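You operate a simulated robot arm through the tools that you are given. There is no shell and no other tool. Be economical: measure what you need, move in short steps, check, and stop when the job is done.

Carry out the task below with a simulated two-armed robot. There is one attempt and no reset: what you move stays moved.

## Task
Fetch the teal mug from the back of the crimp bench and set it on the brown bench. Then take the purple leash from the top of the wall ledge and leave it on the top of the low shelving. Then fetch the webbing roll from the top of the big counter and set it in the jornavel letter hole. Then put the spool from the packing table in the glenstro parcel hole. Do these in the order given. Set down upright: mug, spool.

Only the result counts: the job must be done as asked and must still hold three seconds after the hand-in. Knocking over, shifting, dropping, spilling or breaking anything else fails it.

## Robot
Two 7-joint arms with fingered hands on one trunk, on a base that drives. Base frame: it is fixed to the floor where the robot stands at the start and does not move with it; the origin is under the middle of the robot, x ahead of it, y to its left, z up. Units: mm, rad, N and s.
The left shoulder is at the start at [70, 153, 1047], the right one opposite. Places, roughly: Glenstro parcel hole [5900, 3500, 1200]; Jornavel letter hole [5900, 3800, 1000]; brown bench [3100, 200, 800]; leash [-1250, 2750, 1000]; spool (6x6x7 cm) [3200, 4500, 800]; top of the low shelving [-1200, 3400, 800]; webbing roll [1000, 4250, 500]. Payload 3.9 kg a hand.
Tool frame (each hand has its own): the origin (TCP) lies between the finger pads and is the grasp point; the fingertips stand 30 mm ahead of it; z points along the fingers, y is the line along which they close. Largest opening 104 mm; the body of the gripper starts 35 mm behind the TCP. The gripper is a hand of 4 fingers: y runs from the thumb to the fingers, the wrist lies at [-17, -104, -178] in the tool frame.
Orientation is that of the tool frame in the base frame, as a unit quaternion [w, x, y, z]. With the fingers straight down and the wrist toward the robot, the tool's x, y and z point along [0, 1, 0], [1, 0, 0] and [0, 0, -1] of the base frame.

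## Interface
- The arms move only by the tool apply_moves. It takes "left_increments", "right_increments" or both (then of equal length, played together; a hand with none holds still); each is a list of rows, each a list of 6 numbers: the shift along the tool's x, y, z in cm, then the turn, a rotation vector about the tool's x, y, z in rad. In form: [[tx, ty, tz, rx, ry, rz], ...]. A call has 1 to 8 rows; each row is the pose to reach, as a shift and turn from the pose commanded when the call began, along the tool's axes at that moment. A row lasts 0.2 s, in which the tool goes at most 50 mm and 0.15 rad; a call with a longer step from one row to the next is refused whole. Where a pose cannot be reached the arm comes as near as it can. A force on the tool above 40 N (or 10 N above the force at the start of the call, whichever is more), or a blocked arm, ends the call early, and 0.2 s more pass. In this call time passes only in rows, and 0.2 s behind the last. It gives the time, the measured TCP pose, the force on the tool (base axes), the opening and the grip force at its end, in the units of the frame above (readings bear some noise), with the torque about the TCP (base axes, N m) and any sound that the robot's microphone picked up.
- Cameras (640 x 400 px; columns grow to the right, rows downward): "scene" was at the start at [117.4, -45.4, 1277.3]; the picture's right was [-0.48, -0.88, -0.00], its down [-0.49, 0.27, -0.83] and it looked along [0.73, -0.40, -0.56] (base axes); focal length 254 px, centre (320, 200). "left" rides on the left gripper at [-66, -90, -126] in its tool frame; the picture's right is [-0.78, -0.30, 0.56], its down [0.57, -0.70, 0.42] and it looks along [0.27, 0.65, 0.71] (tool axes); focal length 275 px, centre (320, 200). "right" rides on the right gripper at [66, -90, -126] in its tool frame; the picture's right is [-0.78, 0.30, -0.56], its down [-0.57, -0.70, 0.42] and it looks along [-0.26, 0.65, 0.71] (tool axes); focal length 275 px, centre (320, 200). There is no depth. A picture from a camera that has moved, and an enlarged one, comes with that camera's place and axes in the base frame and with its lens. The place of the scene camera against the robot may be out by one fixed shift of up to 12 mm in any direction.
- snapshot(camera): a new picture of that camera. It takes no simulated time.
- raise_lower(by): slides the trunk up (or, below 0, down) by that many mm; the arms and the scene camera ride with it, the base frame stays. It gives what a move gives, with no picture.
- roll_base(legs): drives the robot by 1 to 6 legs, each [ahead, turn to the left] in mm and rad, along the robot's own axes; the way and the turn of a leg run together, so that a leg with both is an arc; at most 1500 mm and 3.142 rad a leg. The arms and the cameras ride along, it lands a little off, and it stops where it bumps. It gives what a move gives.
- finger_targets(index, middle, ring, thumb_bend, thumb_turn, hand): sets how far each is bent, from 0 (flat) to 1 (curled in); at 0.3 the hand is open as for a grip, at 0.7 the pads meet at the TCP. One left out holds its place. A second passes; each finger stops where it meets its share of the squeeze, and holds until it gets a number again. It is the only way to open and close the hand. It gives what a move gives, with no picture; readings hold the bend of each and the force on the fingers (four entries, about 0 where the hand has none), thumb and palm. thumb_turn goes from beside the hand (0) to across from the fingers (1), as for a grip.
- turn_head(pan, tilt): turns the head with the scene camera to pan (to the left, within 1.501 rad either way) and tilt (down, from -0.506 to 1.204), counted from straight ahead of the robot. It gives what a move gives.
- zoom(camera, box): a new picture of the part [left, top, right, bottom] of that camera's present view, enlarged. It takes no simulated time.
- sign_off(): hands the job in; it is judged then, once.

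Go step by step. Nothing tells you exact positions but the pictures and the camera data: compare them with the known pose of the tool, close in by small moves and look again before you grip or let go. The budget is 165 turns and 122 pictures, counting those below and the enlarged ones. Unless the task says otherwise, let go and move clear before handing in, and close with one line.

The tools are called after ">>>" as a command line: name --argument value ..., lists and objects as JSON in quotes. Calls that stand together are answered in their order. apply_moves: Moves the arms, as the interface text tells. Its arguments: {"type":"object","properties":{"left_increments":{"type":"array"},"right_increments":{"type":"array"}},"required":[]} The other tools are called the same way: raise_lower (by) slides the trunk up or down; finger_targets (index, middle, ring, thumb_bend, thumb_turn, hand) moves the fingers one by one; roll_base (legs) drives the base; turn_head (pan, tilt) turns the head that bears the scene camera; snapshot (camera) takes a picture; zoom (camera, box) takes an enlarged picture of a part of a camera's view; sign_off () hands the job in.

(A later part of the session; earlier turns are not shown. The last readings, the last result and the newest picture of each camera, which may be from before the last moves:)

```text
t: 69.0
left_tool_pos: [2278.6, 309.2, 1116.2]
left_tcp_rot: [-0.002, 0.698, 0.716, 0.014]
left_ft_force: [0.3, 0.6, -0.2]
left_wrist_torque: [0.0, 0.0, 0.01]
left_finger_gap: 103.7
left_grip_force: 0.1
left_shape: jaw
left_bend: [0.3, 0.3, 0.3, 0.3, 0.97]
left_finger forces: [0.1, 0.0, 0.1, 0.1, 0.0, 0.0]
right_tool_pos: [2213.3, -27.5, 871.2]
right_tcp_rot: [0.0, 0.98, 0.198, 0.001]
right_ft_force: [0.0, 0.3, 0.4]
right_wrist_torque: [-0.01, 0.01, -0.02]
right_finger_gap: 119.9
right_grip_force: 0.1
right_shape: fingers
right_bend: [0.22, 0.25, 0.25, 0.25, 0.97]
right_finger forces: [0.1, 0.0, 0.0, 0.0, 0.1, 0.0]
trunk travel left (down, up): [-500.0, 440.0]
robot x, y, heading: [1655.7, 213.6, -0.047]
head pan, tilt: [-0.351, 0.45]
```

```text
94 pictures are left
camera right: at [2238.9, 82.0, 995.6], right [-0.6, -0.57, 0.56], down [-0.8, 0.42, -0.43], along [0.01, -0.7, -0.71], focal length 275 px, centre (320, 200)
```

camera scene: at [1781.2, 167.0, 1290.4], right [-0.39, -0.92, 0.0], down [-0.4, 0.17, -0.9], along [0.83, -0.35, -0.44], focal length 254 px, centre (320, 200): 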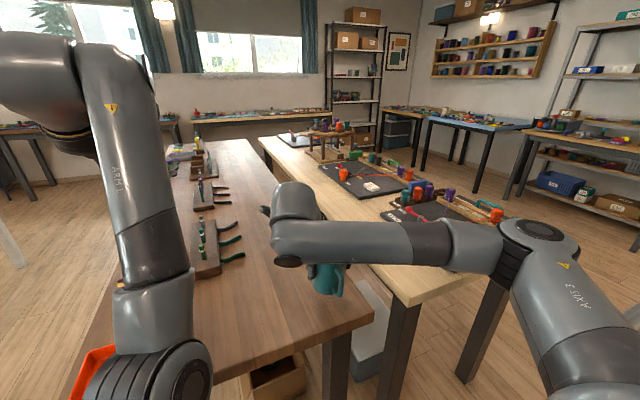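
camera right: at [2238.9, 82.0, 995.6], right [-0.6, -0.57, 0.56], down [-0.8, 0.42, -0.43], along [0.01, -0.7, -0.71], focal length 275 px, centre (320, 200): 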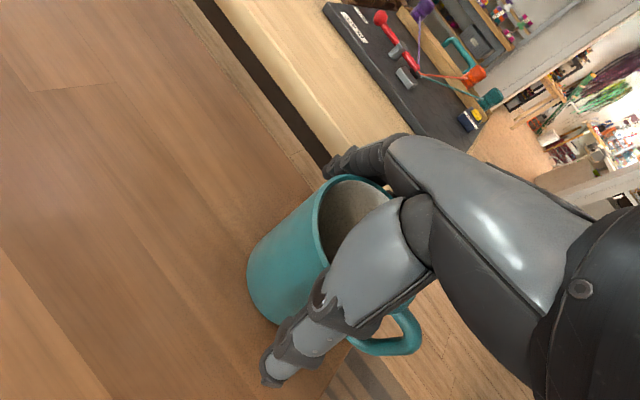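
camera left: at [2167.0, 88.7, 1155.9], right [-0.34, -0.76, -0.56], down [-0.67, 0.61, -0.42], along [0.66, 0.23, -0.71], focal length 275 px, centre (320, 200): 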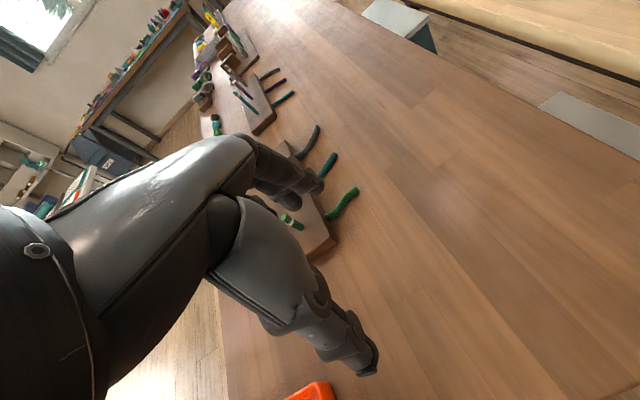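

The hand is open with zero forces. I'll lift straight up and check the mug.

>>> apply_moves --right_increments '[[0, 0, -2, 0, 0, 0], [0, 0, -4, 0, 0, 0], [0, 0, -8, 0, 0, 0], [0, 0, -12, 0, 0, 0], [0, 0, -16, 0, 0, 0], [0, 0, -20, 0, 0, 0]]'

>>> snapshot --camera "scene"

```text
t: 70.3
left_tool_pos: [2276.2, 310.0, 1118.1]
left_tcp_rot: [-0.001, 0.697, 0.717, 0.014]
left_ft_force: [0.7, -0.2, 0.5]
left_wrist_torque: [-0.01, 0.01, 0.02]
left_finger_gap: 103.6
left_grip_force: 0.0
left_shape: jaw
left_bend: [0.3, 0.3, 0.3, 0.3, 0.97]
left_finger forces: [0.0, 0.1, 0.0, 0.0, 0.0, 0.0]
right_tool_pos: [2213.3, -25.0, 1072.0]
right_tcp_rot: [-0.001, 0.98, 0.199, 0.001]
right_ft_force: [-0.8, 0.2, -0.4]
right_wrist_torque: [-0.02, 0.01, -0.02]
right_finger_gap: 120.0
right_grip_force: 0.0
right_shape: fingers
right_bend: [0.22, 0.25, 0.25, 0.25, 0.97]
right_finger forces: [0.0, 0.0, 0.0, 0.0, 0.0, 0.0]
trunk travel left (down, up): [-500.0, 440.0]
robot x, y, heading: [1652.7, 208.9, -0.047]
head pan, tilt: [-0.351, 0.45]
```

```text
93 pictures are left
camera scene: at [1780.1, 167.6, 1290.5], right [-0.39, -0.92, 0.0], down [-0.4, 0.17, -0.9], along [0.83, -0.35, -0.43], focal length 254 px, centre (320, 200)
```

scene: 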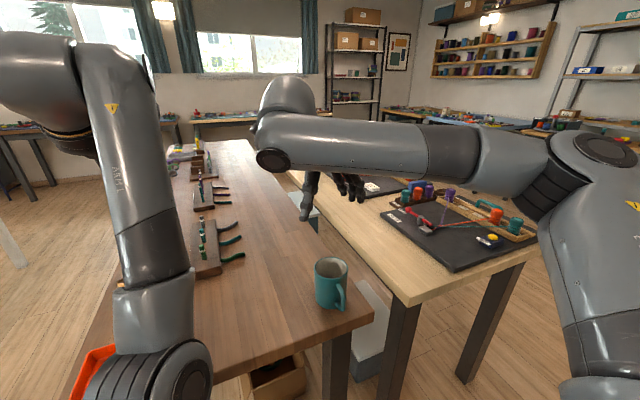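

The mug is upright on the brown bench. Next is the leash: I'll back off and drive up the aisle at x≈1420 toward the back of the room.

>>> roll_base --legs '[[-240, 0], [0, 1.62], [1400, 0]]'

>>> turn_head --pan 0.4 --tilt 0.4

>>> snapshot --camera "scene"

```text
t: 82.7
left_tool_pos: [1275.2, 2240.4, 1117.1]
left_tcp_rot: [-0.012, -0.04, 0.999, 0.008]
left_ft_force: [-0.6, 0.3, 0.9]
left_wrist_torque: [0.0, -0.01, -0.03]
left_finger_gap: 103.7
left_grip_force: 0.1
left_shape: jaw
left_bend: [0.3, 0.3, 0.3, 0.3, 0.97]
left_finger forces: [0.1, 0.1, 0.1, 0.0, 0.0, 0.1]
right_tool_pos: [1614.5, 2196.5, 1070.9]
right_tcp_rot: [-0.001, 0.53, 0.848, 0.001]
right_ft_force: [0.3, -0.6, 0.6]
right_wrist_torque: [-0.01, -0.01, 0.01]
right_finger_gap: 120.3
right_grip_force: 0.1
right_shape: fingers
right_bend: [0.22, 0.25, 0.25, 0.25, 0.97]
right_finger forces: [0.0, 0.1, 0.0, 0.0, 0.1, 0.0]
trunk travel left (down, up): [-500.0, 440.0]
robot x, y, heading: [1409.3, 1628.8, 1.577]
head pan, tilt: [-0.351, 0.45]
```

```text
t: 83.8
left_tool_pos: [1274.6, 2241.2, 1116.2]
left_tcp_rot: [-0.011, -0.041, 0.999, 0.009]
left_ft_force: [-0.6, -0.3, 0.5]
left_wrist_torque: [-0.02, -0.03, 0.0]
left_finger_gap: 103.9
left_grip_force: 0.0
left_shape: jaw
left_bend: [0.3, 0.3, 0.3, 0.3, 0.97]
left_finger forces: [0.1, 0.1, 0.0, 0.0, 0.1, 0.1]
right_tool_pos: [1613.2, 2196.2, 1070.8]
right_tcp_rot: [-0.001, 0.53, 0.848, 0.0]
right_ft_force: [0.4, 0.6, 0.2]
right_wrist_torque: [0.03, 0.0, -0.01]
right_finger_gap: 119.9
right_grip_force: 0.0
right_shape: fingers
right_bend: [0.22, 0.25, 0.25, 0.25, 0.97]
right_finger forces: [0.1, 0.0, 0.0, 0.1, 0.1, 0.0]
trunk travel left (down, up): [-500.0, 440.0]
robot x, y, heading: [1414.0, 1627.4, 1.577]
head pan, tilt: [0.4, 0.4]
```

```text
92 pictures are left
camera scene: at [1363.8, 1759.3, 1295.1], right [0.92, 0.39, 0.0], down [0.15, -0.36, -0.92], along [-0.36, 0.85, -0.39], focal length 254 px, centre (320, 200)
```

scene: 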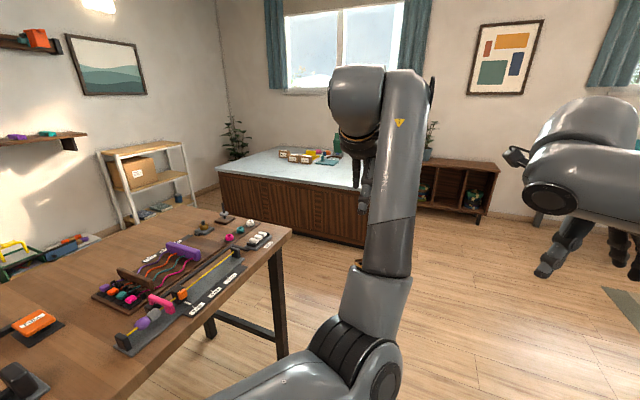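

The route is clear. I'll continue to y≈3130, turn left, and go toward the wall ledge, where I can see purple and teal items.

>>> roll_base --legs '[[1490, 0], [0, 1.565], [1500, 0]]'

>>> turn_head --pan 0.2 --tilt 0.3

>>> snapshot --camera "scene"

```text
t: 102.0
left_tool_pos: [-690.7, 3093.5, 1117.2]
left_tcp_rot: [0.014, 0.72, -0.694, 0.001]
left_ft_force: [0.6, -0.6, 0.2]
left_wrist_torque: [-0.03, 0.0, 0.01]
left_finger_gap: 103.5
left_grip_force: 0.0
left_shape: jaw
left_bend: [0.3, 0.3, 0.3, 0.3, 0.97]
left_finger forces: [0.0, 0.0, 0.0, 0.1, 0.1, 0.0]
right_tool_pos: [-631.7, 3431.1, 1070.5]
right_tcp_rot: [-0.001, -0.202, 0.979, 0.0]
right_ft_force: [0.1, 0.0, -0.3]
right_wrist_torque: [-0.02, 0.0, -0.01]
right_finger_gap: 120.0
right_grip_force: 0.1
right_shape: fingers
right_bend: [0.22, 0.25, 0.25, 0.25, 0.97]
right_finger forces: [0.0, 0.0, 0.0, 0.1, 0.0, 0.0]
trunk travel left (down, up): [-500.0, 440.0]
robot x, y, heading: [-71.1, 3202.0, 3.101]
head pan, tilt: [0.4, 0.4]
```

```text
t: 102.7
left_tool_pos: [-691.4, 3092.3, 1117.6]
left_tcp_rot: [0.015, 0.72, -0.694, 0.002]
left_ft_force: [-0.3, -0.3, -0.4]
left_wrist_torque: [0.01, 0.03, -0.01]
left_finger_gap: 103.5
left_grip_force: 0.1
left_shape: jaw
left_bend: [0.3, 0.3, 0.3, 0.3, 0.97]
left_finger forces: [0.0, 0.0, 0.0, 0.0, 0.1, 0.1]
right_tool_pos: [-631.0, 3430.7, 1070.1]
right_tcp_rot: [-0.001, -0.202, 0.979, 0.0]
right_ft_force: [-0.5, 0.4, -1.1]
right_wrist_torque: [-0.05, -0.01, 0.05]
right_finger_gap: 120.2
right_grip_force: 0.0
right_shape: fingers
right_bend: [0.22, 0.25, 0.25, 0.25, 0.97]
right_finger forces: [0.1, 0.0, 0.0, 0.0, 0.1, 0.0]
trunk travel left (down, up): [-500.0, 440.0]
robot x, y, heading: [-68.2, 3203.8, 3.097]
head pan, tilt: [0.201, 0.3]
```

```text
91 pictures are left
camera scene: at [-224.0, 3186.1, 1304.3], right [-0.16, 0.99, 0.0], down [0.29, 0.05, -0.96], along [-0.94, -0.15, -0.3], focal length 254 px, centre (320, 200)
```

scene: 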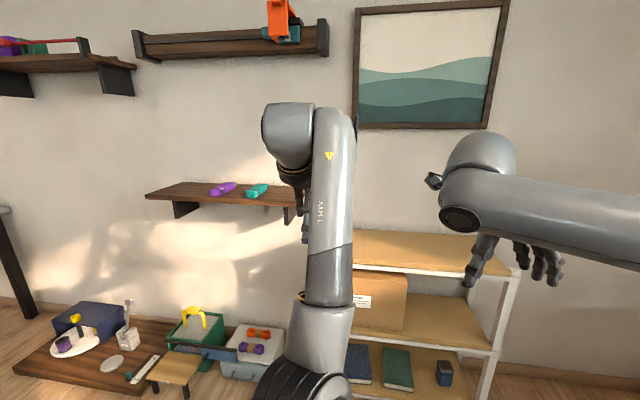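

The ledge with the purple leash and a teal item is at left, and the low shelving is at right with a clear top. I'll zoom in on both.

>>> zoom --camera "scene" --box '[140, 150, 310, 230]'

>>> zoom --camera "scene" --box '[340, 210, 540, 300]'

```text
3.76 times, centred on (225, 190) of scene
camera zoom: at [-224.0, 3186.1, 1304.3], right [-0.16, 0.99, 0.0], down [0.29, 0.05, -0.96], along [-0.94, -0.15, -0.3], focal length 958 px, centre (678, 238)
```

zoom: 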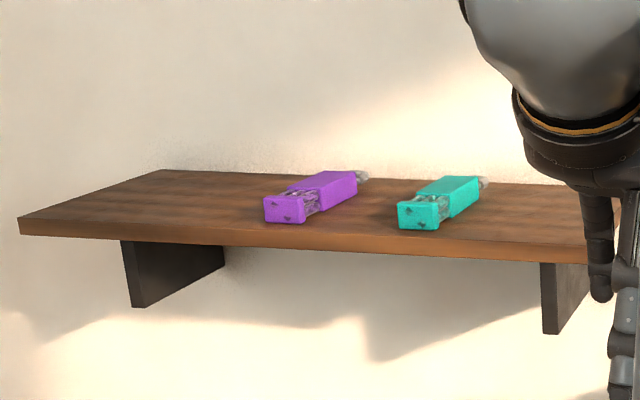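

```text
3.20 times, centred on (440, 255) of scene
camera zoom: at [-224.0, 3186.1, 1304.3], right [-0.16, 0.99, 0.0], down [0.29, 0.05, -0.96], along [-0.94, -0.15, -0.3], focal length 814 px, centre (-64, 24)
```

zoom: 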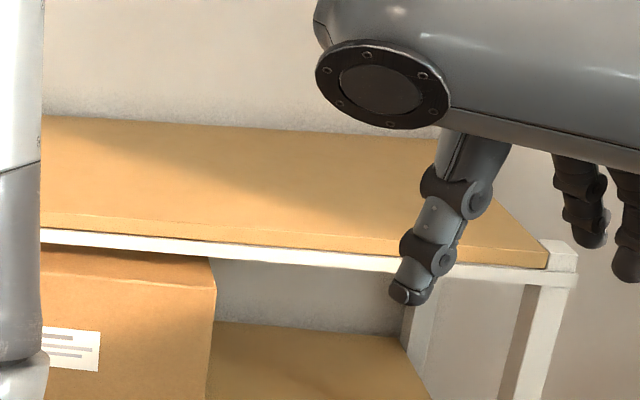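

The leash is a purple 50 mm wide item lying roughly perpendicular to the wall, about 45 mm from the teal one. I'll position the base so the right hand can reach it and turn the hand to close across its width.

>>> roll_base --legs '[[190, 0], [0, 1.571], [820, 0], [0, -1.53]]'

>>> apply_moves --right_increments '[[0, 0, -2, 0, 0, 0.14], [0, 0, -4, 0, 0, 0.28], [0, 0, -6, 0, 0, 0.42]]'

>>> turn_head --pan -0.3 --tilt 0.35

>>> snapshot --camera "scene"

>>> snapshot --camera "right"

```text
t: 115.8
left_tool_pos: [-901.1, 2255.2, 1117.3]
left_tcp_rot: [0.015, 0.739, -0.674, 0.002]
left_ft_force: [0.3, 1.1, -0.2]
left_wrist_torque: [0.02, 0.01, 0.01]
left_finger_gap: 103.9
left_grip_force: 0.1
left_shape: jaw
left_bend: [0.3, 0.3, 0.3, 0.3, 0.97]
left_finger forces: [0.0, 0.1, 0.0, 0.0, 0.0, 0.0]
right_tool_pos: [-859.7, 2593.4, 1070.7]
right_tcp_rot: [-0.001, -0.23, 0.973, 0.0]
right_ft_force: [0.1, -0.8, -0.4]
right_wrist_torque: [0.0, -0.01, -0.02]
right_finger_gap: 120.0
right_grip_force: 0.1
right_shape: fingers
right_bend: [0.22, 0.25, 0.25, 0.25, 0.97]
right_finger forces: [0.0, 0.0, 0.1, 0.1, 0.1, 0.1]
trunk travel left (down, up): [-500.0, 440.0]
robot x, y, heading: [-288.7, 2399.3, -3.129]
head pan, tilt: [0.201, 0.3]
```

```text
t: 116.6
left_tool_pos: [-901.4, 2253.9, 1119.5]
left_tcp_rot: [0.014, 0.74, -0.673, 0.001]
left_ft_force: [0.5, -0.4, -0.1]
left_wrist_torque: [0.03, -0.01, 0.01]
left_finger_gap: 103.8
left_grip_force: 0.1
left_shape: jaw
left_bend: [0.3, 0.3, 0.3, 0.3, 0.97]
left_finger forces: [0.0, 0.0, 0.0, 0.0, 0.0, 0.1]
right_tool_pos: [-858.2, 2592.2, 1130.9]
right_tcp_rot: [-0.001, -0.022, 1.0, 0.0]
right_ft_force: [0.3, 0.6, -0.3]
right_wrist_torque: [0.02, -0.02, 0.03]
right_finger_gap: 120.1
right_grip_force: 0.1
right_shape: fingers
right_bend: [0.22, 0.25, 0.25, 0.25, 0.97]
right_finger forces: [0.1, 0.0, 0.0, 0.0, 0.0, 0.1]
trunk travel left (down, up): [-500.0, 440.0]
robot x, y, heading: [-289.0, 2394.1, -3.13]
head pan, tilt: [0.201, 0.3]
```

```text
t: 117.6
left_tool_pos: [-901.3, 2254.2, 1117.4]
left_tcp_rot: [0.015, 0.74, -0.673, 0.002]
left_ft_force: [-0.6, 0.3, 0.4]
left_wrist_torque: [0.03, 0.0, 0.01]
left_finger_gap: 103.9
left_grip_force: 0.0
left_shape: jaw
left_bend: [0.3, 0.3, 0.3, 0.3, 0.97]
left_finger forces: [0.0, 0.1, 0.1, 0.0, 0.0, 0.0]
right_tool_pos: [-859.2, 2593.4, 1129.9]
right_tcp_rot: [-0.001, -0.024, 1.0, 0.0]
right_ft_force: [0.4, -0.4, -0.1]
right_wrist_torque: [-0.02, 0.01, 0.0]
right_finger_gap: 120.1
right_grip_force: 0.0
right_shape: fingers
right_bend: [0.22, 0.25, 0.25, 0.25, 0.97]
right_finger forces: [0.0, 0.0, 0.0, 0.1, 0.0, 0.0]
trunk travel left (down, up): [-500.0, 440.0]
robot x, y, heading: [-289.1, 2399.6, -3.128]
head pan, tilt: [-0.3, 0.351]
```

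```text
88 pictures are left
camera scene: at [-438.1, 2419.8, 1299.7], right [0.28, 0.96, 0.0], down [0.33, -0.1, -0.94], along [-0.9, 0.26, -0.34], focal length 254 px, centre (320, 200)
```

scene: 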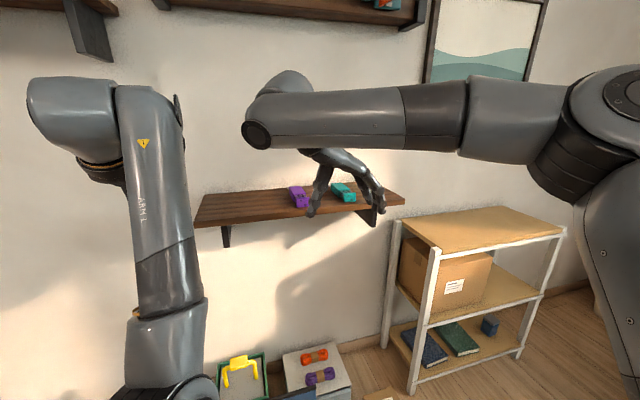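

```text
87 pictures are left
camera right: at [-920.6, 2502.4, 1255.2], right [0.76, 0.33, 0.56], down [0.6, -0.67, -0.43], along [0.23, 0.66, -0.71], focal length 275 px, centre (320, 200)
```

right: 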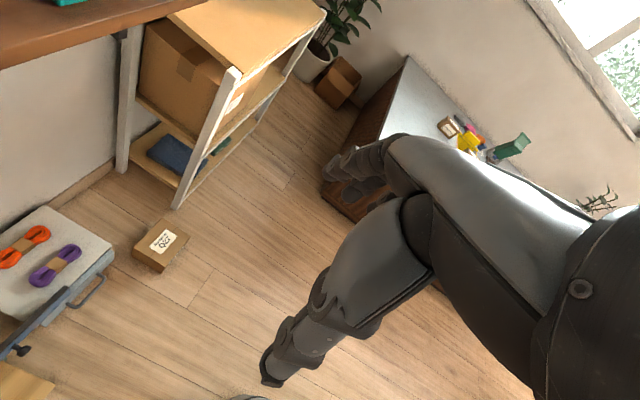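

The leash triangulates to about (-1250, 2575) with its top near z 1010. I'll drive in 240 mm, set the fingers partly closed because the teal item is close, and move above it.

>>> roll_base --legs '[[240, 0]]'

>>> finger_targets --hand "right" --index 0.36 --middle 0.36 --ring 0.36 --thumb_bend 0.36

>>> snapshot --camera "right"

>>> snapshot --camera "scene"

```text
t: 119.3
left_tool_pos: [-1141.4, 2244.1, 1117.0]
left_tcp_rot: [0.014, 0.742, -0.67, 0.002]
left_ft_force: [-0.4, -0.8, 0.3]
left_wrist_torque: [0.02, -0.01, -0.01]
left_finger_gap: 103.9
left_grip_force: 0.0
left_shape: jaw
left_bend: [0.3, 0.3, 0.3, 0.3, 0.97]
left_finger forces: [0.1, 0.0, 0.0, 0.0, 0.1, 0.1]
right_tool_pos: [-1101.7, 2584.5, 1130.5]
right_tcp_rot: [-0.001, -0.027, 1.0, 0.0]
right_ft_force: [0.6, -0.6, 0.4]
right_wrist_torque: [-0.03, 0.04, 0.0]
right_finger_gap: 120.0
right_grip_force: 0.2
right_shape: fingers
right_bend: [0.22, 0.25, 0.25, 0.25, 0.97]
right_finger forces: [0.0, 0.0, 0.1, 0.0, 0.1, 0.0]
trunk travel left (down, up): [-500.0, 440.0]
robot x, y, heading: [-530.0, 2388.3, -3.126]
head pan, tilt: [-0.3, 0.351]
```

```text
t: 120.3
left_tool_pos: [-1140.1, 2243.9, 1117.7]
left_tcp_rot: [0.014, 0.743, -0.669, 0.002]
left_ft_force: [-0.3, 0.1, 0.0]
left_wrist_torque: [-0.02, 0.01, -0.01]
left_finger_gap: 103.6
left_grip_force: 0.0
left_shape: jaw
left_bend: [0.3, 0.3, 0.3, 0.3, 0.97]
left_finger forces: [0.0, 0.1, 0.0, 0.0, 0.0, 0.1]
right_tool_pos: [-1101.6, 2583.3, 1130.2]
right_tcp_rot: [-0.001, -0.027, 1.0, 0.001]
right_ft_force: [-0.6, 0.2, 0.5]
right_wrist_torque: [0.01, 0.0, 0.0]
right_finger_gap: 90.2
right_grip_force: 0.1
right_shape: fingers
right_bend: [0.36, 0.36, 0.36, 0.36, 0.97]
right_finger forces: [0.0, 0.0, 0.0, 0.1, 0.0, 0.0]
trunk travel left (down, up): [-500.0, 440.0]
robot x, y, heading: [-531.6, 2389.1, -3.121]
head pan, tilt: [-0.3, 0.351]
```

```text
86 pictures are left
camera right: at [-1162.4, 2492.1, 1255.6], right [0.76, 0.34, 0.56], down [0.61, -0.67, -0.43], along [0.23, 0.66, -0.71], focal length 275 px, centre (320, 200)
```

right: 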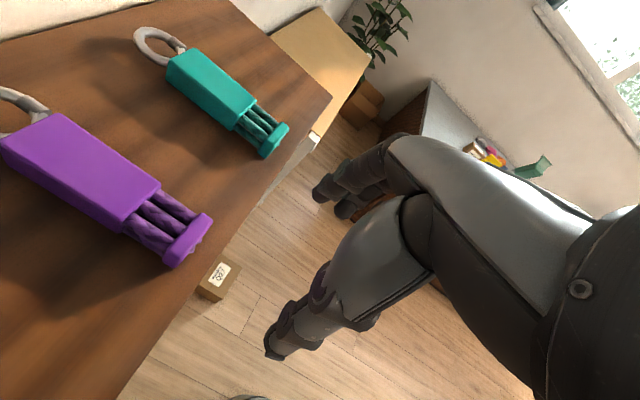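

```text
85 pictures are left
camera scene: at [-679.2, 2414.1, 1299.7], right [0.27, 0.96, 0.0], down [0.33, -0.09, -0.94], along [-0.9, 0.26, -0.34], focal length 254 px, centre (320, 200)
```

scene: 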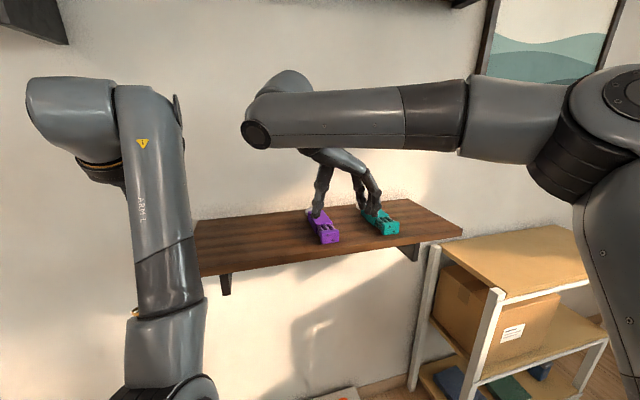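

From the hand camera the leash body runs along x from about -1302 to -1215 at y≈2583, 45 mm wide, and the teal item is a safe 110 mm away. I'll move over the body and down to z≈1065.

>>> apply_moves --right_increments '[[4, 0.2, 0, 0, 0, 0], [8, 0.4, 0, 0, 0, 0], [12, 0.7, 0, 0, 0, 0], [13.8, 0.8, 2, 0, 0, 0], [13.8, 0.8, 5, 0, 0, 0], [13.8, 0.8, 6.5, 0, 0, 0]]'

>>> snapshot --camera "right"

>>> zoom --camera "scene" --box '[220, 120, 420, 270]'

```text
t: 121.8
left_tool_pos: [-1141.4, 2244.8, 1118.5]
left_tcp_rot: [0.015, 0.742, -0.67, 0.003]
left_ft_force: [-0.5, -0.3, 0.4]
left_wrist_torque: [-0.01, -0.03, -0.01]
left_finger_gap: 103.8
left_grip_force: 0.0
left_shape: jaw
left_bend: [0.3, 0.3, 0.3, 0.3, 0.97]
left_finger forces: [0.0, 0.0, 0.0, 0.1, 0.0, 0.0]
right_tool_pos: [-1240.2, 2583.9, 1064.8]
right_tcp_rot: [-0.001, -0.027, 1.0, 0.001]
right_ft_force: [-0.2, -0.7, 0.4]
right_wrist_torque: [0.02, 0.03, -0.03]
right_finger_gap: 90.4
right_grip_force: 0.0
right_shape: fingers
right_bend: [0.36, 0.36, 0.36, 0.36, 0.97]
right_finger forces: [0.0, 0.0, 0.1, 0.0, 0.0, 0.0]
trunk travel left (down, up): [-500.0, 440.0]
robot x, y, heading: [-530.5, 2391.7, -3.118]
head pan, tilt: [-0.3, 0.351]
```

```text
84 pictures are left
camera right: at [-1301.1, 2492.0, 1190.2], right [0.76, 0.34, 0.56], down [0.61, -0.67, -0.43], along [0.23, 0.66, -0.71], focal length 275 px, centre (320, 200)
```

right: 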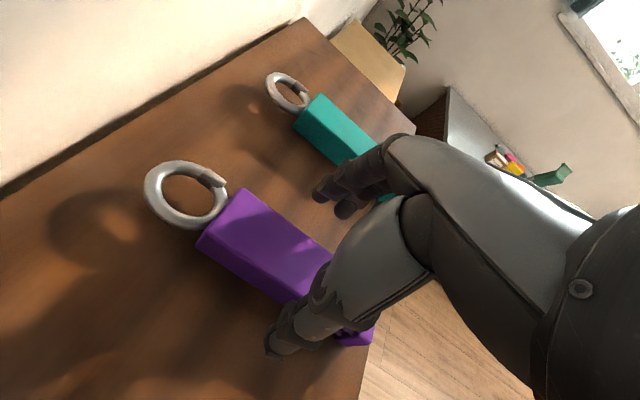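

```text
2.67 times, centred on (320, 195) of scene
camera zoom: at [-679.5, 2413.9, 1299.6], right [0.27, 0.96, 0.0], down [0.33, -0.09, -0.94], along [-0.9, 0.26, -0.34], focal length 678 px, centre (320, 213)
```

zoom: 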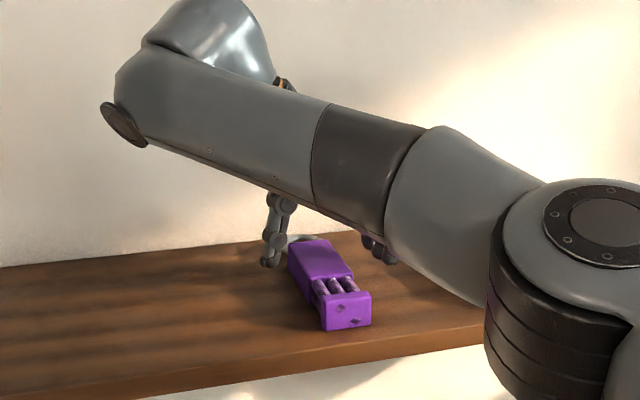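

The hand is well centred over the body, whose top is near 1020 with the ledge at about 987. I'll descend so the fingertips sit just above the ledge.

>>> apply_moves --right_increments '[[0, 0, 1.5, 0, 0, 0], [0, 0, 3, 0, 0, 0], [0, 0, 3.8, 0, 0, 0], [0, 0, 4.3, 0, 0, 0]]'

>>> zoom --camera "scene" --box '[220, 120, 420, 270]'

```text
t: 122.8
left_tool_pos: [-1137.3, 2241.7, 1119.8]
left_tcp_rot: [0.015, 0.744, -0.668, 0.0]
left_ft_force: [-1.4, 1.1, -0.5]
left_wrist_torque: [-0.01, 0.01, 0.0]
left_finger_gap: 103.7
left_grip_force: 0.2
left_shape: jaw
left_bend: [0.3, 0.3, 0.3, 0.3, 0.97]
left_finger forces: [0.0, 0.0, 0.0, 0.0, 0.0, 0.0]
right_tool_pos: [-1238.7, 2581.3, 1030.1]
right_tcp_rot: [-0.007, -0.028, 1.0, 0.002]
right_ft_force: [-10.1, -3.1, 31.3]
right_wrist_torque: [1.75, 0.01, 0.58]
right_finger_gap: 90.3
right_grip_force: 16.2
right_shape: fingers
right_bend: [0.36, 0.3, 0.36, 0.36, 0.97]
right_finger forces: [0.4, 30.8, 0.0, 0.1, 0.6, 0.0]
trunk travel left (down, up): [-500.0, 440.0]
robot x, y, heading: [-530.0, 2390.1, -3.117]
head pan, tilt: [-0.3, 0.351]
```

```text
2.67 times, centred on (320, 195) of scene
camera zoom: at [-676.0, 2411.3, 1300.7], right [0.27, 0.96, 0.0], down [0.33, -0.09, -0.94], along [-0.9, 0.26, -0.34], focal length 678 px, centre (320, 213)
```

zoom: 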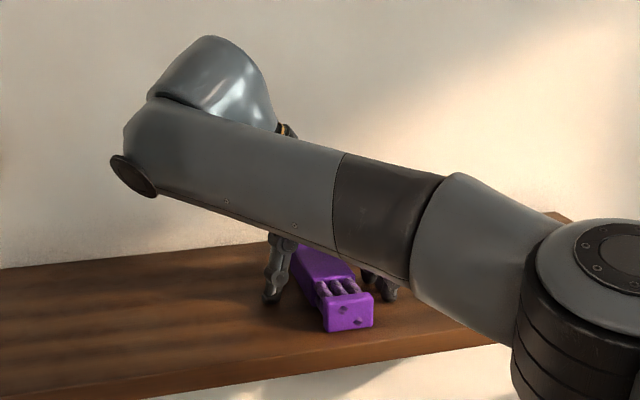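

The middle finger touched the ledge, so I'll rise about 1 cm and close.

>>> apply_moves --right_increments '[[0, 0, -0.6, 0, 0, 0], [0, 0, -1.1, 0, 0, 0]]'

>>> finger_targets --hand "right" --index 0.65 --middle 0.65 --ring 0.65 --thumb_bend 0.65

>>> zoom --camera "scene" --box '[220, 120, 420, 270]'

```text
t: 123.3
left_tool_pos: [-1141.0, 2245.1, 1117.7]
left_tcp_rot: [0.015, 0.742, -0.67, 0.0]
left_ft_force: [-0.3, -0.7, 0.1]
left_wrist_torque: [-0.02, -0.02, 0.0]
left_finger_gap: 103.7
left_grip_force: 0.1
left_shape: jaw
left_bend: [0.3, 0.3, 0.3, 0.3, 0.97]
left_finger forces: [0.0, 0.0, 0.0, 0.1, 0.0, 0.0]
right_tool_pos: [-1238.6, 2585.0, 1032.4]
right_tcp_rot: [0.001, -0.027, 1.0, 0.0]
right_ft_force: [-0.4, -1.5, 7.1]
right_wrist_torque: [0.38, -0.04, 0.0]
right_finger_gap: 89.7
right_grip_force: 3.7
right_shape: fingers
right_bend: [0.36, 0.34, 0.36, 0.36, 0.97]
right_finger forces: [0.0, 7.2, 0.0, 0.0, 0.0, 0.0]
trunk travel left (down, up): [-500.0, 440.0]
robot x, y, heading: [-528.8, 2392.3, -3.119]
head pan, tilt: [-0.3, 0.351]
```

```text
t: 124.3
left_tool_pos: [-1139.9, 2245.0, 1119.6]
left_tcp_rot: [0.015, 0.743, -0.67, 0.001]
left_ft_force: [-0.2, -0.2, 0.5]
left_wrist_torque: [-0.01, -0.01, 0.01]
left_finger_gap: 103.5
left_grip_force: 0.0
left_shape: jaw
left_bend: [0.3, 0.3, 0.3, 0.3, 0.97]
left_finger forces: [0.1, 0.0, 0.0, 0.1, 0.0, 0.1]
right_tool_pos: [-1239.1, 2584.7, 1035.0]
right_tcp_rot: [-0.001, -0.027, 1.0, 0.0]
right_ft_force: [-0.2, 3.3, 8.0]
right_wrist_torque: [0.31, -0.09, 0.01]
right_finger_gap: 41.1
right_grip_force: 17.4
right_shape: fingers
right_bend: [0.57, 0.59, 0.61, 0.56, 0.95]
right_finger forces: [6.4, 12.9, 3.0, 0.0, 13.4, 0.1]
trunk travel left (down, up): [-500.0, 440.0]
robot x, y, heading: [-526.5, 2393.0, -3.117]
head pan, tilt: [-0.3, 0.351]
```

```text
2.67 times, centred on (320, 195) of scene
camera zoom: at [-677.8, 2414.4, 1299.8], right [0.27, 0.96, 0.0], down [0.33, -0.09, -0.94], along [-0.9, 0.26, -0.34], focal length 678 px, centre (320, 213)
```

zoom: 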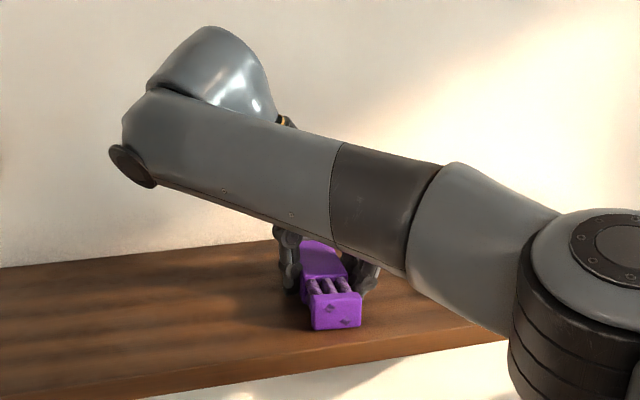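

The leash is gripped at a 41 mm gap. I'll tighten slightly, lift and check.

>>> finger_targets --hand "right" --index 0.8 --middle 0.75 --ring 0.8 --thumb_bend 0.75

>>> apply_moves --right_increments '[[0, 0, -1.5, 0, 0, 0], [0, 0, -4, 0, 0, 0], [0, 0, -7, 0, 0, 0], [0, 0, -10, 0, 0, 0]]'

>>> snapshot --camera "scene"

>>> snapshot --camera "right"

```text
t: 125.3
left_tool_pos: [-1141.1, 2244.9, 1118.6]
left_tcp_rot: [0.015, 0.743, -0.669, 0.002]
left_ft_force: [0.5, 1.4, 0.2]
left_wrist_torque: [0.02, 0.05, 0.0]
left_finger_gap: 103.7
left_grip_force: 0.1
left_shape: jaw
left_bend: [0.3, 0.3, 0.3, 0.3, 0.97]
left_finger forces: [0.0, 0.0, 0.0, 0.1, 0.0, 0.0]
right_tool_pos: [-1238.3, 2584.4, 1033.4]
right_tcp_rot: [-0.002, -0.028, 1.0, 0.0]
right_ft_force: [2.8, 0.9, 1.6]
right_wrist_torque: [0.1, 0.02, -0.02]
right_finger_gap: 41.4
right_grip_force: 22.3
right_shape: fingers
right_bend: [0.58, 0.61, 0.66, 0.55, 0.93]
right_finger forces: [9.4, 6.8, 6.8, 0.0, 21.3, 0.1]
trunk travel left (down, up): [-500.0, 440.0]
robot x, y, heading: [-529.5, 2391.4, -3.12]
head pan, tilt: [-0.3, 0.351]
```

```text
t: 126.3
left_tool_pos: [-1139.8, 2244.4, 1117.4]
left_tcp_rot: [0.014, 0.743, -0.67, 0.002]
left_ft_force: [-1.0, -0.2, 0.1]
left_wrist_torque: [-0.03, 0.03, 0.02]
left_finger_gap: 103.7
left_grip_force: 0.0
left_shape: jaw
left_bend: [0.3, 0.3, 0.3, 0.3, 0.97]
left_finger forces: [0.1, 0.1, 0.0, 0.1, 0.1, 0.0]
right_tool_pos: [-1235.5, 2582.9, 1124.2]
right_tcp_rot: [-0.001, -0.028, 1.0, 0.0]
right_ft_force: [0.0, -0.3, -1.1]
right_wrist_torque: [-0.01, 0.01, 0.01]
right_finger_gap: 41.5
right_grip_force: 21.1
right_shape: fingers
right_bend: [0.59, 0.62, 0.66, 0.55, 0.93]
right_finger forces: [7.5, 6.7, 6.8, 0.0, 21.2, 0.0]
right hand out of reach, approached as far as the arm can: row 4
trunk travel left (down, up): [-500.0, 440.0]
robot x, y, heading: [-531.2, 2393.9, -3.115]
head pan, tilt: [-0.3, 0.351]
```

```text
80 pictures are left
camera scene: at [-678.9, 2413.6, 1299.7], right [0.27, 0.96, 0.0], down [0.33, -0.09, -0.94], along [-0.9, 0.26, -0.34], focal length 254 px, centre (320, 200)
```

scene: 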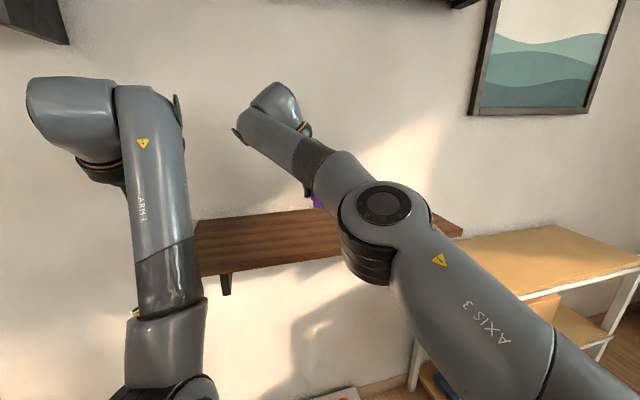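

```text
79 pictures are left
camera right: at [-1294.8, 2490.6, 1249.3], right [0.76, 0.34, 0.56], down [0.61, -0.67, -0.43], along [0.23, 0.66, -0.71], focal length 275 px, centre (320, 200)
```

right: 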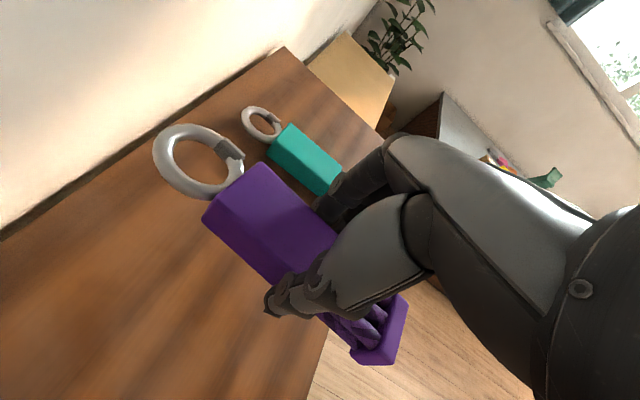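

The leash is held. I'll retract the arm, then back off and drive over to face the low shelving.

>>> apply_moves --right_increments '[[-4, 0, -0.5, 0, 0, 0], [-8, 0, -1, 0, 0, 0], [-12, 0, -1, 0, 0, 0]]'

>>> roll_base --legs '[[-280, 0], [0, -1.59], [790, 0], [0, 1.571]]'

>>> turn_head --pan -0.2 --tilt 0.45

>>> snapshot --camera "scene"

```text
t: 127.2
left_tool_pos: [-1142.1, 2244.7, 1117.1]
left_tcp_rot: [0.014, 0.743, -0.669, 0.002]
left_ft_force: [0.4, -0.5, 0.7]
left_wrist_torque: [0.01, 0.0, -0.01]
left_finger_gap: 103.8
left_grip_force: 0.1
left_shape: jaw
left_bend: [0.3, 0.3, 0.3, 0.3, 0.97]
left_finger forces: [0.0, 0.0, 0.1, 0.0, 0.1, 0.0]
right_tool_pos: [-1235.5, 2584.4, 1124.4]
right_tcp_rot: [-0.001, -0.027, 1.0, 0.0]
right_ft_force: [0.0, 0.3, -1.6]
right_wrist_torque: [-0.02, 0.0, -0.03]
right_finger_gap: 41.2
right_grip_force: 21.4
right_shape: fingers
right_bend: [0.59, 0.62, 0.66, 0.55, 0.93]
right_finger forces: [7.5, 6.7, 6.8, 0.0, 21.2, 0.1]
right hand out of reach, approached as far as the arm can: row 1, 2, 3
trunk travel left (down, up): [-500.0, 440.0]
robot x, y, heading: [-529.1, 2391.9, -3.116]
head pan, tilt: [-0.3, 0.351]
```

```text
t: 133.1
left_tool_pos: [-367.4, 3018.2, 1117.8]
left_tcp_rot: [-0.012, -0.029, 0.999, 0.009]
left_ft_force: [1.1, -0.5, -1.1]
left_wrist_torque: [-0.02, 0.05, -0.01]
left_finger_gap: 103.7
left_grip_force: 0.1
left_shape: jaw
left_bend: [0.3, 0.3, 0.3, 0.3, 0.97]
left_finger forces: [0.0, 0.1, 0.0, 0.1, 0.0, 0.1]
right_tool_pos: [-20.6, 3094.1, 1122.5]
right_tcp_rot: [0.001, 0.705, 0.709, 0.0]
right_ft_force: [0.4, 0.7, -1.4]
right_wrist_torque: [-0.01, 0.0, -0.03]
right_finger_gap: 41.5
right_grip_force: 20.9
right_shape: fingers
right_bend: [0.59, 0.62, 0.66, 0.55, 0.93]
right_finger forces: [7.7, 6.8, 6.7, 0.0, 21.1, 0.1]
trunk travel left (down, up): [-500.0, 440.0]
robot x, y, heading: [-248.4, 2401.6, 1.545]
head pan, tilt: [-0.3, 0.351]
stopped in leg 2: the robot was blocked; the commanded pose is now the measured one
```

```text
t: 133.8
left_tool_pos: [-368.2, 3017.5, 1117.5]
left_tcp_rot: [-0.012, -0.028, 1.0, 0.009]
left_ft_force: [-0.1, 0.2, -0.7]
left_wrist_torque: [-0.03, -0.01, 0.03]
left_finger_gap: 103.7
left_grip_force: 0.1
left_shape: jaw
left_bend: [0.3, 0.3, 0.3, 0.3, 0.97]
left_finger forces: [0.0, 0.0, 0.0, 0.0, 0.0, 0.1]
right_tool_pos: [-22.1, 3094.0, 1123.2]
right_tcp_rot: [0.0, 0.705, 0.709, 0.0]
right_ft_force: [0.2, 0.7, -1.4]
right_wrist_torque: [0.04, -0.03, -0.01]
right_finger_gap: 41.3
right_grip_force: 21.1
right_shape: fingers
right_bend: [0.59, 0.62, 0.66, 0.55, 0.93]
right_finger forces: [7.6, 6.7, 6.6, 0.0, 21.1, 0.0]
trunk travel left (down, up): [-500.0, 440.0]
robot x, y, heading: [-248.5, 2399.7, 1.546]
head pan, tilt: [-0.201, 0.45]
```

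```text
78 pictures are left
camera scene: at [-236.9, 2536.5, 1290.4], right [0.97, -0.23, 0.0], down [-0.1, -0.42, -0.9], along [0.2, 0.88, -0.44], focal length 254 px, centre (320, 200)
```

scene: 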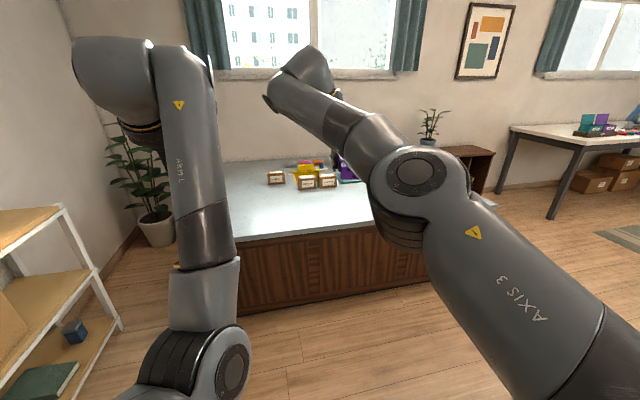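

The turn stopped slightly short, so I'll look right to see whether something is being touched.

>>> turn_head --pan -1.4 --tilt 0.6

>>> snapshot --camera "scene"

>>> turn_head --pan 1.4 --tilt 0.6

>>> snapshot --camera "scene"

```text
t: 135.2
left_tool_pos: [-367.6, 3017.1, 1118.5]
left_tcp_rot: [-0.011, -0.028, 0.999, 0.009]
left_ft_force: [-0.7, 0.7, -0.1]
left_wrist_torque: [0.03, -0.02, 0.01]
left_finger_gap: 103.6
left_grip_force: 0.0
left_shape: jaw
left_bend: [0.3, 0.3, 0.3, 0.3, 0.97]
left_finger forces: [0.1, 0.1, 0.1, 0.0, 0.1, 0.0]
right_tool_pos: [-23.2, 3094.6, 1122.5]
right_tcp_rot: [0.0, 0.705, 0.709, 0.0]
right_ft_force: [-0.2, -0.6, -2.0]
right_wrist_torque: [-0.04, -0.04, 0.03]
right_finger_gap: 41.2
right_grip_force: 20.5
right_shape: fingers
right_bend: [0.59, 0.62, 0.66, 0.55, 0.93]
right_finger forces: [7.6, 6.7, 6.7, 0.0, 21.2, 0.0]
trunk travel left (down, up): [-500.0, 440.0]
robot x, y, heading: [-248.0, 2397.0, 1.545]
head pan, tilt: [-1.4, 0.6]
```

```text
77 pictures are left
camera scene: at [-170.1, 2459.8, 1276.9], right [0.14, -0.99, 0.0], down [-0.56, -0.08, -0.83], along [0.82, 0.12, -0.56], focal length 254 px, centre (320, 200)
```

scene: 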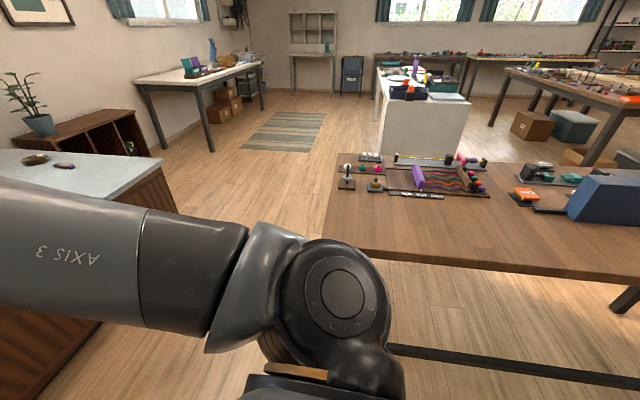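

```text
t: 137.6
left_tool_pos: [-367.5, 3018.1, 1117.4]
left_tcp_rot: [-0.011, -0.029, 0.999, 0.009]
left_ft_force: [-1.3, -0.6, -0.4]
left_wrist_torque: [0.01, -0.01, -0.01]
left_finger_gap: 103.5
left_grip_force: 0.0
left_shape: jaw
left_bend: [0.3, 0.3, 0.3, 0.3, 0.97]
left_finger forces: [0.0, 0.0, 0.0, 0.1, 0.1, 0.0]
right_tool_pos: [-22.0, 3094.9, 1122.6]
right_tcp_rot: [0.0, 0.705, 0.709, -0.001]
right_ft_force: [0.1, -0.2, -2.3]
right_wrist_torque: [0.0, 0.04, 0.01]
right_finger_gap: 41.5
right_grip_force: 21.4
right_shape: fingers
right_bend: [0.59, 0.62, 0.66, 0.55, 0.93]
right_finger forces: [7.5, 6.7, 6.7, 0.0, 21.0, 0.0]
trunk travel left (down, up): [-500.0, 440.0]
robot x, y, heading: [-248.5, 2399.6, 1.544]
head pan, tilt: [1.4, 0.6]
```

```text
76 pictures are left
camera scene: at [-344.2, 2464.5, 1276.9], right [0.2, 0.98, 0.0], down [0.55, -0.11, -0.83], along [-0.81, 0.16, -0.56], focal length 254 px, centre (320, 200)
```

scene: 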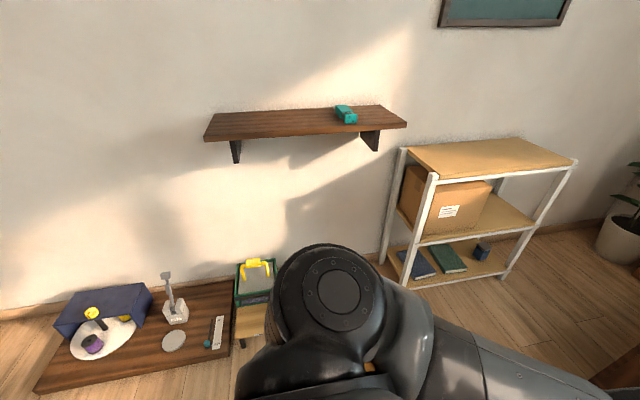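

Nothing appears touched. I'll continue forward to y≈3180 and turn to face the shelving.

>>> roll_base --legs '[[780, 0], [0, 1.59]]'

>>> apply_moves --right_increments '[[-2, 0, 0, 0, 0, 0], [-4, 0, 0, 0, 0, 0], [-6, 0, 0, 0, 0, 0], [-8, 0, 0, 0, 0, 0]]'

>>> turn_head --pan -0.2 --tilt 0.5

>>> snapshot --camera "scene"

```text
t: 145.8
left_tool_pos: [-839.7, 3048.9, 1118.5]
left_tcp_rot: [0.015, 0.736, -0.676, 0.002]
left_ft_force: [-0.1, 0.6, -0.3]
left_wrist_torque: [-0.02, -0.04, 0.01]
left_finger_gap: 103.8
left_grip_force: 0.0
left_shape: jaw
left_bend: [0.3, 0.3, 0.3, 0.3, 0.97]
left_finger forces: [0.1, 0.1, 0.1, 0.1, 0.0, 0.1]
right_tool_pos: [-926.9, 3392.4, 1124.3]
right_tcp_rot: [0.0, -0.016, 1.0, -0.001]
right_ft_force: [-0.2, 0.5, -1.1]
right_wrist_torque: [0.02, 0.0, -0.01]
right_finger_gap: 41.3
right_grip_force: 21.5
right_shape: fingers
right_bend: [0.59, 0.62, 0.66, 0.55, 0.93]
right_finger forces: [7.7, 6.6, 6.6, 0.0, 21.0, 0.0]
trunk travel left (down, up): [-500.0, 440.0]
robot x, y, heading: [-224.3, 3188.5, -3.137]
head pan, tilt: [1.4, 0.6]
```

```text
t: 146.8
left_tool_pos: [-839.9, 3049.0, 1119.7]
left_tcp_rot: [0.015, 0.736, -0.677, 0.001]
left_ft_force: [-0.9, 0.5, -0.2]
left_wrist_torque: [0.0, 0.01, -0.01]
left_finger_gap: 103.8
left_grip_force: 0.1
left_shape: jaw
left_bend: [0.3, 0.3, 0.3, 0.3, 0.97]
left_finger forces: [0.0, 0.0, 0.0, 0.1, 0.1, 0.1]
right_tool_pos: [-845.6, 3397.6, 1120.9]
right_tcp_rot: [0.0, -0.017, 1.0, 0.0]
right_ft_force: [-0.3, -0.3, -1.4]
right_wrist_torque: [0.01, 0.03, 0.0]
right_finger_gap: 41.6
right_grip_force: 20.7
right_shape: fingers
right_bend: [0.59, 0.62, 0.66, 0.55, 0.93]
right_finger forces: [7.5, 6.5, 6.5, 0.1, 20.5, 0.1]
trunk travel left (down, up): [-500.0, 440.0]
robot x, y, heading: [-223.3, 3183.3, -3.146]
head pan, tilt: [1.4, 0.6]
```

```text
t: 148.4
left_tool_pos: [-841.5, 3049.1, 1117.9]
left_tcp_rot: [0.014, 0.736, -0.677, 0.003]
left_ft_force: [-0.5, -0.2, 0.2]
left_wrist_torque: [-0.03, -0.02, -0.02]
left_finger_gap: 103.6
left_grip_force: 0.1
left_shape: jaw
left_bend: [0.3, 0.3, 0.3, 0.3, 0.97]
left_finger forces: [0.1, 0.0, 0.0, 0.0, 0.1, 0.1]
right_tool_pos: [-846.7, 3396.0, 1122.8]
right_tcp_rot: [0.0, -0.016, 1.0, 0.0]
right_ft_force: [-0.7, -0.9, -1.8]
right_wrist_torque: [0.05, -0.01, 0.04]
right_finger_gap: 41.3
right_grip_force: 20.7
right_shape: fingers
right_bend: [0.59, 0.62, 0.66, 0.55, 0.93]
right_finger forces: [7.5, 6.6, 6.6, 0.0, 20.6, 0.1]
trunk travel left (down, up): [-500.0, 440.0]
robot x, y, heading: [-228.9, 3182.2, -3.14]
head pan, tilt: [-0.201, 0.499]
```

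```text
75 pictures are left
camera scene: at [-375.6, 3200.7, 1285.9], right [0.2, 0.98, 0.0], down [0.47, -0.09, -0.88], along [-0.86, 0.17, -0.48], focal length 254 px, centre (320, 200)
```

scene: 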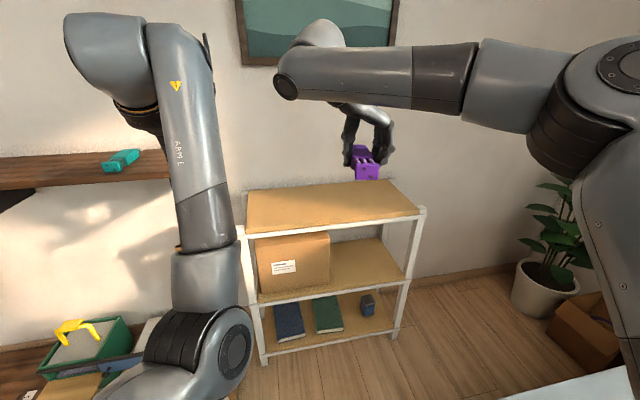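

The shelf top is clear, spanning x -1430..-1105 and y 3095..3745. I'll drive in 330 mm and lower the leash toward its middle.

>>> roll_base --legs '[[330, 0]]'

>>> apply_moves --right_increments '[[2.5, 0, 3, 0, 0, 0], [5, 0, 7, 0, 0, 0], [5.5, 0, 11, 0, 0, 0], [5.5, 0, 15, 0, 0, 0], [5.5, 0, 19, 0, 0, 0], [5.5, 0, 23, 0, 0, 0]]'

>>> snapshot --camera "scene"

>>> snapshot --camera "right"

```text
t: 150.6
left_tool_pos: [-1171.7, 3054.3, 1117.9]
left_tcp_rot: [0.014, 0.734, -0.679, 0.003]
left_ft_force: [0.4, 0.1, -0.3]
left_wrist_torque: [0.03, 0.01, -0.02]
left_finger_gap: 103.5
left_grip_force: 0.0
left_shape: jaw
left_bend: [0.3, 0.3, 0.3, 0.3, 0.97]
left_finger forces: [0.0, 0.1, 0.0, 0.0, 0.0, 0.0]
right_tool_pos: [-1175.7, 3401.7, 1121.9]
right_tcp_rot: [0.001, -0.013, 1.0, 0.0]
right_ft_force: [0.5, 1.5, -1.3]
right_wrist_torque: [0.0, -0.01, 0.01]
right_finger_gap: 41.5
right_grip_force: 20.6
right_shape: fingers
right_bend: [0.59, 0.62, 0.66, 0.55, 0.93]
right_finger forces: [7.5, 6.6, 6.5, 0.0, 20.6, 0.0]
trunk travel left (down, up): [-500.0, 440.0]
robot x, y, heading: [-552.5, 3188.8, 3.132]
head pan, tilt: [-0.201, 0.499]
```

```text
t: 152.0
left_tool_pos: [-1172.3, 3054.7, 1118.5]
left_tcp_rot: [0.014, 0.734, -0.679, 0.002]
left_ft_force: [-0.4, -0.7, -0.7]
left_wrist_torque: [0.01, 0.0, 0.01]
left_finger_gap: 103.6
left_grip_force: 0.1
left_shape: jaw
left_bend: [0.3, 0.3, 0.3, 0.3, 0.97]
left_finger forces: [0.0, 0.0, 0.1, 0.0, 0.0, 0.0]
right_tool_pos: [-1228.6, 3398.0, 891.6]
right_tcp_rot: [0.0, -0.012, 1.0, -0.001]
right_ft_force: [-0.3, -0.6, -1.5]
right_wrist_torque: [-0.02, -0.03, 0.01]
right_finger_gap: 41.0
right_grip_force: 20.5
right_shape: fingers
right_bend: [0.59, 0.62, 0.66, 0.55, 0.93]
right_finger forces: [7.3, 6.6, 6.5, 0.0, 20.3, 0.0]
trunk travel left (down, up): [-500.0, 440.0]
robot x, y, heading: [-555.2, 3186.8, 3.13]
head pan, tilt: [-0.201, 0.499]
```

```text
74 pictures are left
camera scene: at [-706.5, 3203.1, 1285.9], right [0.21, 0.98, 0.0], down [0.47, -0.1, -0.88], along [-0.86, 0.18, -0.48], focal length 254 px, centre (320, 200)
```

scene: 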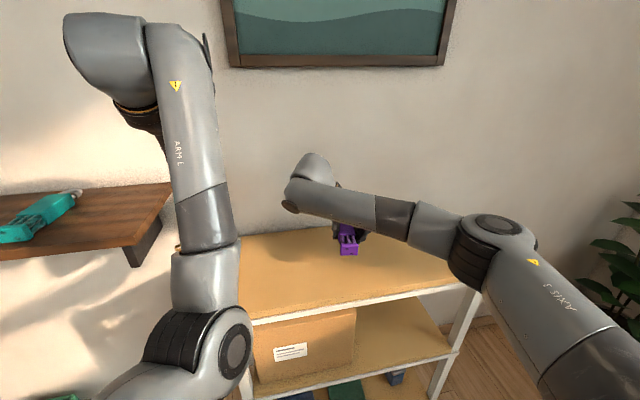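

```text
73 pictures are left
camera right: at [-1293.1, 3308.6, 1016.0], right [0.77, 0.32, 0.56], down [0.59, -0.69, -0.42], along [0.25, 0.65, -0.71], focal length 275 px, centre (320, 200)
```

right: 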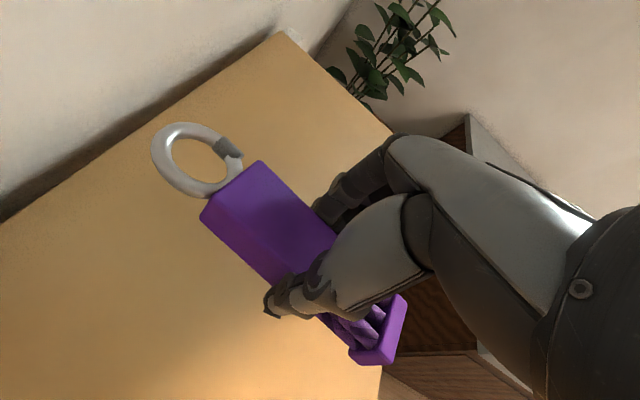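

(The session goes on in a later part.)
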